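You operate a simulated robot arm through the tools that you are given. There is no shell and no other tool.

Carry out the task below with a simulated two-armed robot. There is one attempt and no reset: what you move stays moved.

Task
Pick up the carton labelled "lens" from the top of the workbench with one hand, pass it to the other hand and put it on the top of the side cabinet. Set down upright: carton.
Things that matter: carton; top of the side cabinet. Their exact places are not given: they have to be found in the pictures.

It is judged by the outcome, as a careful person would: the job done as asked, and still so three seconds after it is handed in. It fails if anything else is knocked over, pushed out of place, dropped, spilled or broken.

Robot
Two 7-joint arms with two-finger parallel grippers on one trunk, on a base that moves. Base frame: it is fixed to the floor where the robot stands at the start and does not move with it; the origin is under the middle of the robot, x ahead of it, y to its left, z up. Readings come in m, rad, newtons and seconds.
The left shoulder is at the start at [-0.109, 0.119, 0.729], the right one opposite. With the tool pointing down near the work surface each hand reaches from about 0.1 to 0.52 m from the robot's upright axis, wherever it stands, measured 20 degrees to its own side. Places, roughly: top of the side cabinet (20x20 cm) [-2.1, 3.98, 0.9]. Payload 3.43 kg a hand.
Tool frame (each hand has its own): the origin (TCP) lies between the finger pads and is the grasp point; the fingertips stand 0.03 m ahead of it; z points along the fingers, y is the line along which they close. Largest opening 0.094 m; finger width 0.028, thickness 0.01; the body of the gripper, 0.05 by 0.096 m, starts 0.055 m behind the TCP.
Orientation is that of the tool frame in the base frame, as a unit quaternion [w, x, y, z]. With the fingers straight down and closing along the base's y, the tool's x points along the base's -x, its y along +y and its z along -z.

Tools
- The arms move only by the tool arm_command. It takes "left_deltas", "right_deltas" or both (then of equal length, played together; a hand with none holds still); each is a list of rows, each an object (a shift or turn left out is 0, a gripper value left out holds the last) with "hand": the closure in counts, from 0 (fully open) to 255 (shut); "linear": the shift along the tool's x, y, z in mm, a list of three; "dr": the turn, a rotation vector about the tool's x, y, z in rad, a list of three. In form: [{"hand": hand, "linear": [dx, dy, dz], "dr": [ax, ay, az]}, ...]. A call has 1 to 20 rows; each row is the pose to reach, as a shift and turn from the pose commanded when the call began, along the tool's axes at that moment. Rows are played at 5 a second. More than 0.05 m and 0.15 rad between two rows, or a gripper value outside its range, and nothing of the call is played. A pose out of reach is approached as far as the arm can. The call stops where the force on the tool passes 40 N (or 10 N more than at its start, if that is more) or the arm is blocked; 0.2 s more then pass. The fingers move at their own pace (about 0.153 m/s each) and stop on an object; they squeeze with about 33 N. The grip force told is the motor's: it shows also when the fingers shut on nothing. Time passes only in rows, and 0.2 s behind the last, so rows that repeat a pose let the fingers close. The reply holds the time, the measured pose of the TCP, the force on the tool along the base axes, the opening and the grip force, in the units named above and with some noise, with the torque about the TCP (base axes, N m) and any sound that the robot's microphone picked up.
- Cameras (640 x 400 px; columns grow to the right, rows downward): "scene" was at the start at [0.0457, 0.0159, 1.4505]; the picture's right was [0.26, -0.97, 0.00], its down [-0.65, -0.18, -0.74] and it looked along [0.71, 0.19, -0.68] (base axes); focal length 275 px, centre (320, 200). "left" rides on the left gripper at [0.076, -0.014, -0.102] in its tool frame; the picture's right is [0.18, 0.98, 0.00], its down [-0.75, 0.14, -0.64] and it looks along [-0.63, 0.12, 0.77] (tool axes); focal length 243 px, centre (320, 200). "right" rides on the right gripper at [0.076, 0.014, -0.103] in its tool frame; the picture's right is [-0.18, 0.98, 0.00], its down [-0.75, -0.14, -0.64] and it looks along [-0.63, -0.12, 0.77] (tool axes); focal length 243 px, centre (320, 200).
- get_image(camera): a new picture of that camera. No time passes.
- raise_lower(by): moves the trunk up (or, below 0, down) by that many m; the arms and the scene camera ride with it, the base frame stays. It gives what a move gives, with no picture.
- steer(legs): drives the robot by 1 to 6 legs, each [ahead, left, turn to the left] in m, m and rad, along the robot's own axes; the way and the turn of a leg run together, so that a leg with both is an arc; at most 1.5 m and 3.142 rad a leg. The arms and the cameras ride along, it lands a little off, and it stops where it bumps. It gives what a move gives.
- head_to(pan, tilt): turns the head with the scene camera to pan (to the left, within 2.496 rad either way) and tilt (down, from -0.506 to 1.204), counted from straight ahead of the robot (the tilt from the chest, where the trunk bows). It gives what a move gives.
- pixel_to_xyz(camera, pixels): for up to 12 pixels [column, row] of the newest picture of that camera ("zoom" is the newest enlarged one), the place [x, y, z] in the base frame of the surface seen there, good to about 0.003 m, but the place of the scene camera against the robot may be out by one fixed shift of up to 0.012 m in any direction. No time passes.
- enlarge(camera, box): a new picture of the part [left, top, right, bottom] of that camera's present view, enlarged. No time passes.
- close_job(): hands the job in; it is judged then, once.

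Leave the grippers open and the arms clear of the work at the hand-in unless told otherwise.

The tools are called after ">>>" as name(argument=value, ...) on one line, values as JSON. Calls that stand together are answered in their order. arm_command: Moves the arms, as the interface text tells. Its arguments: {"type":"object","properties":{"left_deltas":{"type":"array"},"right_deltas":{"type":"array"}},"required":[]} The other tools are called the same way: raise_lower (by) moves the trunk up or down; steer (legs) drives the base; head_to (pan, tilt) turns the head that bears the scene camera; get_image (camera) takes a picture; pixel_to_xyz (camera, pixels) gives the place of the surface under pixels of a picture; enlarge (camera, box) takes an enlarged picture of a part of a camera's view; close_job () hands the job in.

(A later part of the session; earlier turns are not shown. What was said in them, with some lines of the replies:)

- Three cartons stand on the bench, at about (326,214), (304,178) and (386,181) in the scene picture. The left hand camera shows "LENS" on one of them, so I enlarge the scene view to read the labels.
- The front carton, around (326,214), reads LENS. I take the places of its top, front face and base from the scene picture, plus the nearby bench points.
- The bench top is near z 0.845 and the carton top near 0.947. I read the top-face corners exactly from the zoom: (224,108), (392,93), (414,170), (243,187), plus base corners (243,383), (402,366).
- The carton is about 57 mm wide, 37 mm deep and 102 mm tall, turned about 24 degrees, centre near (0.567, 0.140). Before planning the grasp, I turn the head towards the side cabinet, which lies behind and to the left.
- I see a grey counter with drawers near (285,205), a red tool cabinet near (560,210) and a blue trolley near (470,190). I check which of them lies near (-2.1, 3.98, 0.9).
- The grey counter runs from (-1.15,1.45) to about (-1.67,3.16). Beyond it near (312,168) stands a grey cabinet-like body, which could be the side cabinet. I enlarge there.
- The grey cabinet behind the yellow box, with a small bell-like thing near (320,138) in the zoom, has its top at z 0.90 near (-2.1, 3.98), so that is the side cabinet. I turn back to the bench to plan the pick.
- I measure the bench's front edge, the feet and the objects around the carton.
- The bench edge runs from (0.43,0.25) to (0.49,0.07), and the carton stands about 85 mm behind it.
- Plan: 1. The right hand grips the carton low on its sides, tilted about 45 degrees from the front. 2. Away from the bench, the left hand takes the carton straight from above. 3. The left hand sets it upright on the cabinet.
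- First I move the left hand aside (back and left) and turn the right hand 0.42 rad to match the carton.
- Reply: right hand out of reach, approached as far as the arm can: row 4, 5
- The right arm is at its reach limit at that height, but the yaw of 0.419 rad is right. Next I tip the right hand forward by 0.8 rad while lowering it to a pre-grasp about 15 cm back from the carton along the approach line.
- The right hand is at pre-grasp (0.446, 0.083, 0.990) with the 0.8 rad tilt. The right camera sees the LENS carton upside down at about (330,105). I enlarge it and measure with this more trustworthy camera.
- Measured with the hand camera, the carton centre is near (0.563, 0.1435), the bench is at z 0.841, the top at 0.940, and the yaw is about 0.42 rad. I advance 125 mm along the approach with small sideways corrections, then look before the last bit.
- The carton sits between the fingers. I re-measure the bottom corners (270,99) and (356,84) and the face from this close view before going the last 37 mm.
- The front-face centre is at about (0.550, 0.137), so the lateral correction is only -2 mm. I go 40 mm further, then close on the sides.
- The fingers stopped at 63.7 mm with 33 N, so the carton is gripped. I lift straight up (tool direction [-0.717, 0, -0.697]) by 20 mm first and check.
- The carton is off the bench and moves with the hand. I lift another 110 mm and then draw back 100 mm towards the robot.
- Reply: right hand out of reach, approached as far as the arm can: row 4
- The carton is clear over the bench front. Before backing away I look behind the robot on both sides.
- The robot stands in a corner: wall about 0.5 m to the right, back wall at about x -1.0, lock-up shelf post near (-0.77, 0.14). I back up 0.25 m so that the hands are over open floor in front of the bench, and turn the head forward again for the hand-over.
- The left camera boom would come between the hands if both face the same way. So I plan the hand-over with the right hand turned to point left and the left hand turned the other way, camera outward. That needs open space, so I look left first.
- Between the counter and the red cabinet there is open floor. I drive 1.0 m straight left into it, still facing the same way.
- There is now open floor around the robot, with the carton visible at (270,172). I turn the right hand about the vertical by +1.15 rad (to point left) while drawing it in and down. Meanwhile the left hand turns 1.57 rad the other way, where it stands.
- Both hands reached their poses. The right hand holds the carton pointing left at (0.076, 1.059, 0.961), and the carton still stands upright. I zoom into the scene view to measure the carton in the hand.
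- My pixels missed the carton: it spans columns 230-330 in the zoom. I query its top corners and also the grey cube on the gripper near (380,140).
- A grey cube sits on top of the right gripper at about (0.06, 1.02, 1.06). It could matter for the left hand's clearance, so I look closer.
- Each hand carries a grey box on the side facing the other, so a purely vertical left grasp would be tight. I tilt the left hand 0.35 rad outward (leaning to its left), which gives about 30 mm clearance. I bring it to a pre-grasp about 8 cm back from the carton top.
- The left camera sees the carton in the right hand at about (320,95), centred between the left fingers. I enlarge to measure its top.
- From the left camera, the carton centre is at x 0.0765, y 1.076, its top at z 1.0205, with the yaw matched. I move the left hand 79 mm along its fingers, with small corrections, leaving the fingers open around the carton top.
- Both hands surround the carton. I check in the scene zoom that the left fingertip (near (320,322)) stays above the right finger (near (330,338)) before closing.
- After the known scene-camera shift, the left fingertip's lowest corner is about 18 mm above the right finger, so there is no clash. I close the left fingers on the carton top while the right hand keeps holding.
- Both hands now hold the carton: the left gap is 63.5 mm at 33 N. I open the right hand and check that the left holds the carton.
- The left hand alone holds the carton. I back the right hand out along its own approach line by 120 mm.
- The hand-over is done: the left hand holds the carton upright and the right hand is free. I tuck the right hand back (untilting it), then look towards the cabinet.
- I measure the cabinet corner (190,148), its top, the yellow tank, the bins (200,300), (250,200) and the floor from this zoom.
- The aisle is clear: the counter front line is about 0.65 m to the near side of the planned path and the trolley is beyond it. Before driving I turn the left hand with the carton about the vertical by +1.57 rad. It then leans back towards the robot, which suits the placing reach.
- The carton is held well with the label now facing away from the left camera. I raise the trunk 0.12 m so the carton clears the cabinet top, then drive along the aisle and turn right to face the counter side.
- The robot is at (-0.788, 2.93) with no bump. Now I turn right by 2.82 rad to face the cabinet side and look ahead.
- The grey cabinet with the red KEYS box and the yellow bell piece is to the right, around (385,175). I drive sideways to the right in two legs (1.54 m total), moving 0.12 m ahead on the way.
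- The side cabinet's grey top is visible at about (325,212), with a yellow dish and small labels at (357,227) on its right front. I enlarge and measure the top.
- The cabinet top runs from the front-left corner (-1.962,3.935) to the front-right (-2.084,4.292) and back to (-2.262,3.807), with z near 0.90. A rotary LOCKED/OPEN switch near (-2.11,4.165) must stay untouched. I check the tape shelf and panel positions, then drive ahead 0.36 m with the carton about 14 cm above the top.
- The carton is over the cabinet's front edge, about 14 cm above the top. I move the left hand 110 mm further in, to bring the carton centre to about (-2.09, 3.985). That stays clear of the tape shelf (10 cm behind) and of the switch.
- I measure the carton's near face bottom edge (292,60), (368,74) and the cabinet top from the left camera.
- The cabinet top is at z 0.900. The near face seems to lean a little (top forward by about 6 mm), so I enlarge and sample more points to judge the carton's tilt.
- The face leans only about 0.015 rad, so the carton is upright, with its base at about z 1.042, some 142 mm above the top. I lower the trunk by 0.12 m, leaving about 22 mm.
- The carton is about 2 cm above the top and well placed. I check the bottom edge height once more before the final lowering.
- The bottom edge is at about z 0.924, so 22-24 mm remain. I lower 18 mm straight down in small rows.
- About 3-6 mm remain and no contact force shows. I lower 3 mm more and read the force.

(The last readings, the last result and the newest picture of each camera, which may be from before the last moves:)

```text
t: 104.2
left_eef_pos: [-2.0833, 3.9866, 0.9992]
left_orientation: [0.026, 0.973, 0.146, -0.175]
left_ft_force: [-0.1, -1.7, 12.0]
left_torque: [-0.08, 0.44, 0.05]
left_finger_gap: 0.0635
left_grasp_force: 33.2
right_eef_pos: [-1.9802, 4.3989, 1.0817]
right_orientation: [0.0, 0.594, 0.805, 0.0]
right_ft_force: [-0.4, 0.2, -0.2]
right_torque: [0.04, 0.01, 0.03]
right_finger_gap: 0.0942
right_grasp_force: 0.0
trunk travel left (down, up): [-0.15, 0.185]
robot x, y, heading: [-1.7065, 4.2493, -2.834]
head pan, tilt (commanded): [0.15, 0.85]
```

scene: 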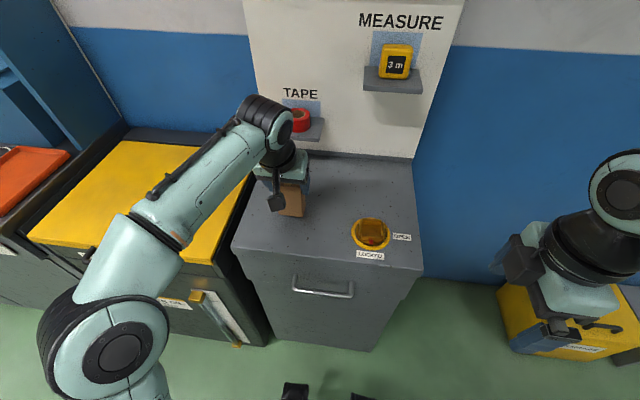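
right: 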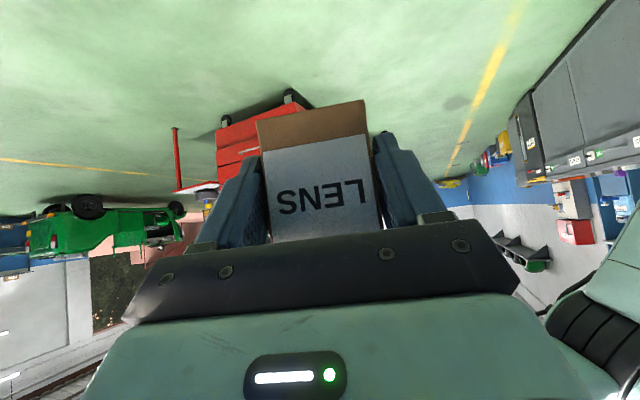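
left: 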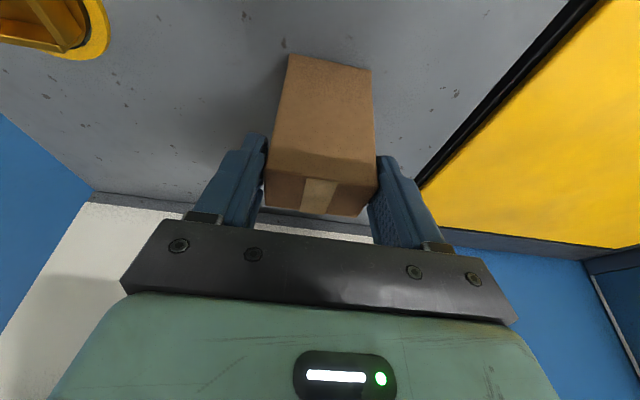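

The carton touches down with 12 N, slightly on its far edge. I ease up by 1 mm to relieve the push before opening.

>>> arm_command(left_deltas=[{"hand": 255, "linear": [-0.35, 0, -0.94]}, {"linear": [-0.35, 0, -0.94]}])

>>> get_image(camera="left")

```text
t: 104.8
left_eef_pos: [-2.0817, 3.9869, 1.0003]
left_orientation: [0.026, 0.974, 0.147, -0.173]
left_ft_force: [-1.0, -1.4, 11.5]
left_torque: [-0.02, 0.55, 0.03]
left_finger_gap: 0.0633
left_grasp_force: 32.6
right_eef_pos: [-1.9797, 4.3982, 1.0816]
right_orientation: [-0.001, 0.594, 0.805, -0.001]
right_ft_force: [0.8, -0.2, -0.1]
right_torque: [-0.03, 0.01, -0.01]
right_finger_gap: 0.0938
right_grasp_force: 0.0
trunk travel left (down, up): [-0.15, 0.185]
robot x, y, heading: [-1.7063, 4.2535, -2.841]
head pan, tilt (commanded): [0.15, 0.85]
```

```text
taken
```

left: 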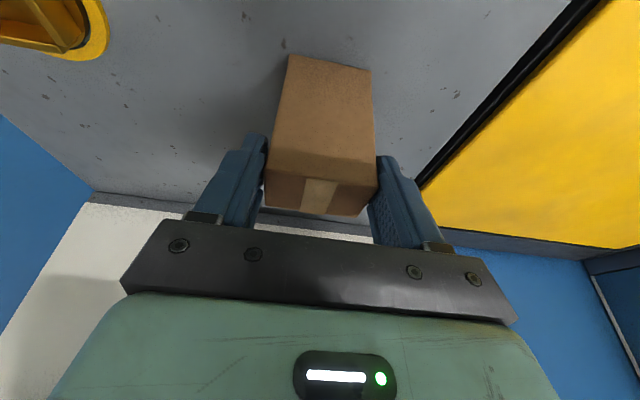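

The force is still 11.5 N, so I ease up 1.5 mm more and check again.

>>> arm_command(left_deltas=[{"hand": 255, "linear": [-0.5, 0, -1.4]}, {"linear": [-0.5, 0, -1.4]}])

>>> get_image(camera="left")

>>> enlarge(camera="scene", box=[220, 120, 380, 240])

```text
t: 105.4
left_eef_pos: [-2.0833, 3.9877, 0.9994]
left_orientation: [0.026, 0.974, 0.148, -0.171]
left_ft_force: [-1.6, -1.2, 4.5]
left_torque: [0.03, 0.39, 0.08]
left_finger_gap: 0.0637
left_grasp_force: 33.2
right_eef_pos: [-1.98, 4.3972, 1.0818]
right_orientation: [0.001, 0.594, 0.804, 0.0]
right_ft_force: [-0.9, 0.2, -0.3]
right_torque: [0.01, 0.01, 0.01]
right_finger_gap: 0.0941
right_grasp_force: 0.0
trunk travel left (down, up): [-0.15, 0.185]
robot x, y, heading: [-1.7054, 4.2498, -2.837]
head pan, tilt (commanded): [0.15, 0.85]
```

```text
taken
```

left: 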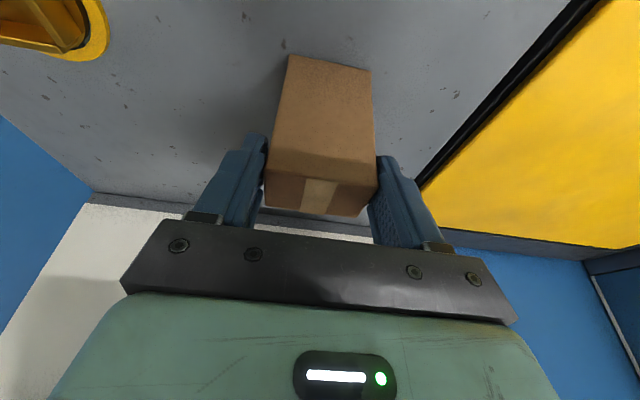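

```text
3.33 times, centred on (300, 180) of scene
```

zoom: 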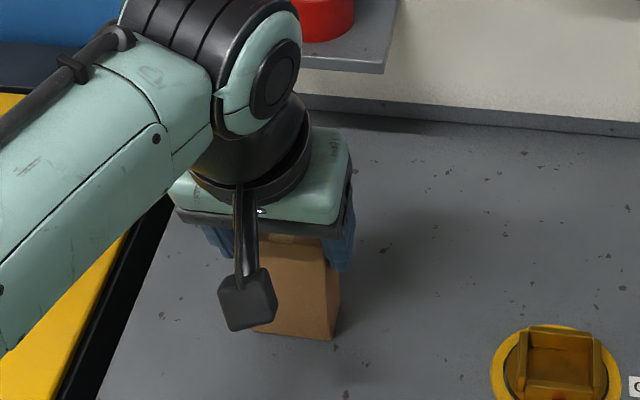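

The force is down to 4.5 N and the carton rests on the top. I open the left fingers without moving the hand.

>>> arm_command(left_deltas=[{"hand": 70}, {"hand": 60}, {"hand": 30}, {"hand": 0}, {"hand": 0}, {"hand": 0}])

>>> get_image(camera="left")

>>> enlarge(camera="scene", box=[220, 120, 380, 240])

```text
t: 106.8
left_eef_pos: [-2.083, 3.987, 1.0011]
left_orientation: [0.026, 0.974, 0.147, -0.173]
left_ft_force: [-0.5, -0.6, 0.5]
left_torque: [0.03, 0.01, -0.01]
left_finger_gap: 0.0941
left_grasp_force: 0.0
right_eef_pos: [-1.9792, 4.3987, 1.0806]
right_orientation: [0.001, 0.594, 0.805, 0.0]
right_ft_force: [-1.0, 0.1, -0.2]
right_torque: [0.01, -0.03, -0.03]
right_finger_gap: 0.094
right_grasp_force: 0.0
trunk travel left (down, up): [-0.15, 0.185]
robot x, y, heading: [-1.7077, 4.2491, -2.838]
head pan, tilt (commanded): [0.15, 0.85]
```

```text
taken
```

left: 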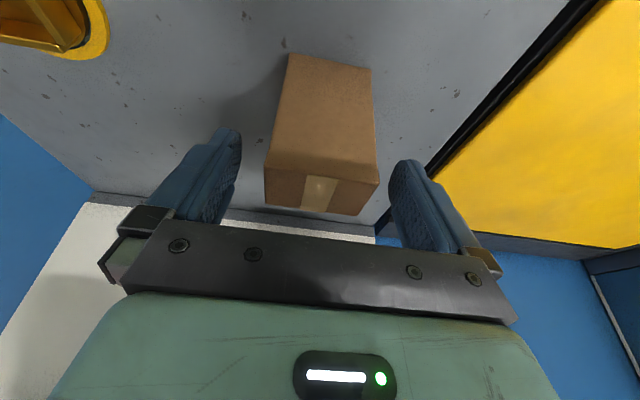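

```text
3.33 times, centred on (300, 180) of scene
```

zoom: 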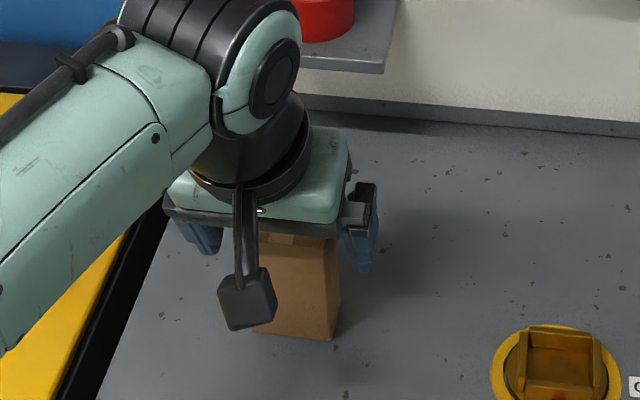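

The fingers are fully open and the carton stands on its own. I withdraw the left hand along its fingers by 80 mm, then raise the trunk.

>>> arm_command(left_deltas=[{"hand": 0, "linear": [0, 0, -10]}, {"linear": [0, 0, -25]}, {"linear": [0, 0, -45]}, {"linear": [0, 0, -65]}, {"linear": [0, 0, -80]}, {"linear": [0, 0, -80]}])

>>> raise_lower(by=0.1)

>>> get_image(camera="left")

>>> get_image(camera="scene")

```text
t: 108.2
left_eef_pos: [-2.056, 3.9947, 1.075]
left_orientation: [0.026, 0.974, 0.147, -0.172]
left_ft_force: [0.1, -0.8, -0.1]
left_torque: [-0.02, -0.02, 0.02]
left_finger_gap: 0.0939
left_grasp_force: 0.0
right_eef_pos: [-1.9807, 4.3982, 1.0815]
right_orientation: [0.0, 0.594, 0.804, -0.001]
right_ft_force: [-0.2, 0.0, -0.6]
right_torque: [-0.02, 0.01, -0.01]
right_finger_gap: 0.0939
right_grasp_force: 0.2
trunk travel left (down, up): [-0.15, 0.185]
robot x, y, heading: [-1.7048, 4.2545, -2.839]
head pan, tilt (commanded): [0.15, 0.85]
```

```text
t: 109.5
left_eef_pos: [-2.0577, 3.9957, 1.1762]
left_orientation: [0.026, 0.973, 0.148, -0.173]
left_ft_force: [-0.5, 0.3, -0.3]
left_torque: [-0.01, 0.02, 0.0]
left_finger_gap: 0.0936
left_grasp_force: 0.0
right_eef_pos: [-1.9798, 4.3983, 1.1809]
right_orientation: [0.0, 0.594, 0.804, 0.0]
right_ft_force: [0.3, 0.0, 0.0]
right_torque: [-0.04, 0.03, 0.0]
right_finger_gap: 0.0941
right_grasp_force: 0.0
trunk travel left (down, up): [-0.25, 0.085]
robot x, y, heading: [-1.7091, 4.2519, -2.843]
head pan, tilt (commanded): [0.15, 0.85]
```

```text
taken
```

left: 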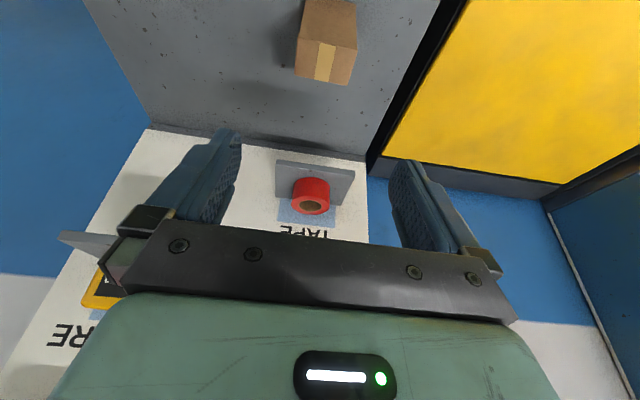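

```text
taken
```

scene: 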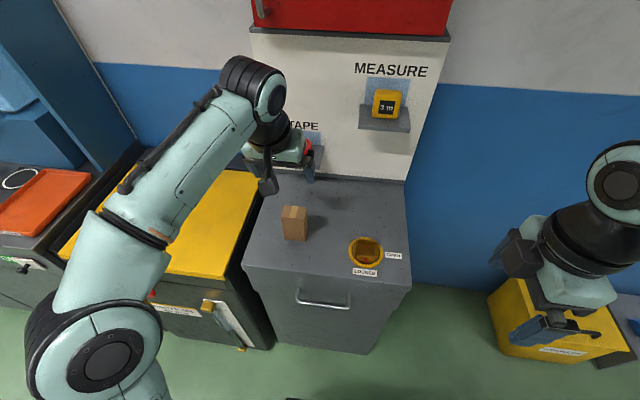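

The carton stands upright on the cabinet top at about (294,222), and nothing else is disturbed. I back the robot 0.35 m so the arms are clear of the cabinet, then inspect once more.

>>> steer(legs=[[-0.35, 0, 0]])

>>> get_image(camera="scene")

>>> enlarge(camera="scene", box=[230, 60, 390, 180])

```text
t: 111.8
left_eef_pos: [-1.7207, 4.1004, 1.1759]
left_orientation: [0.026, 0.974, 0.147, -0.172]
left_ft_force: [0.6, 0.4, -1.1]
left_torque: [-0.01, -0.01, 0.01]
left_finger_gap: 0.0938
left_grasp_force: 0.0
right_eef_pos: [-1.6429, 4.5026, 1.181]
right_orientation: [0.0, 0.595, 0.804, 0.0]
right_ft_force: [0.3, -0.5, -0.6]
right_torque: [0.0, 0.0, 0.0]
right_finger_gap: 0.0943
right_grasp_force: 0.0
trunk travel left (down, up): [-0.25, 0.085]
robot x, y, heading: [-1.3651, 4.3518, -2.839]
head pan, tilt (commanded): [0.15, 0.85]
```

```text
taken
```

scene: 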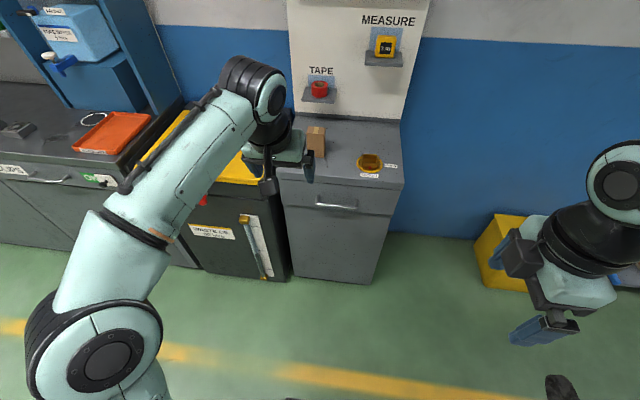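

```text
3.33 times, centred on (310, 120) of scene
```

zoom: 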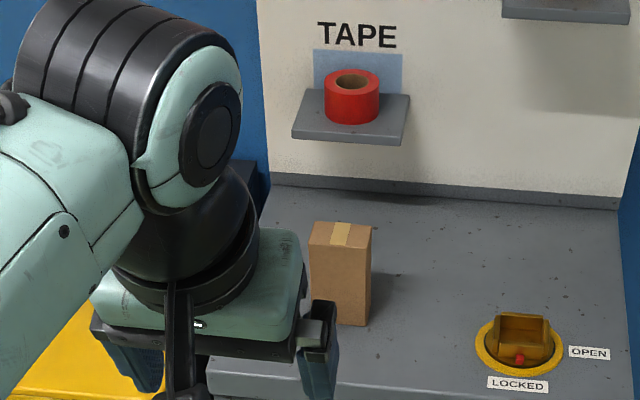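

The carton stands upright in the middle of its area on the cabinet top. The tape, switch and other things are untouched, both grippers are open and the arms are clear. I hand the job in.

>>> close_job()

```text
The job is handed in.
```

The "lens" carton is standing upright on top of the side cabinet, and the job is handed in. The final pictures show it at about (-2.09, 3.985) in the base frame, close to the centre of the marked area.

- **Pick and pass:** the right hand took the carton from the workbench. The left hand received it in mid-air over open floor and set it down.
- **Surroundings:** the other cartons, the tools on the bench, and the tape and lock switch at the cabinet looked undisturbed. The drives reported no bumps.
- **End state:** both grippers are open, and I backed the robot 0.35 m away so the arms are clear of the cabinet.
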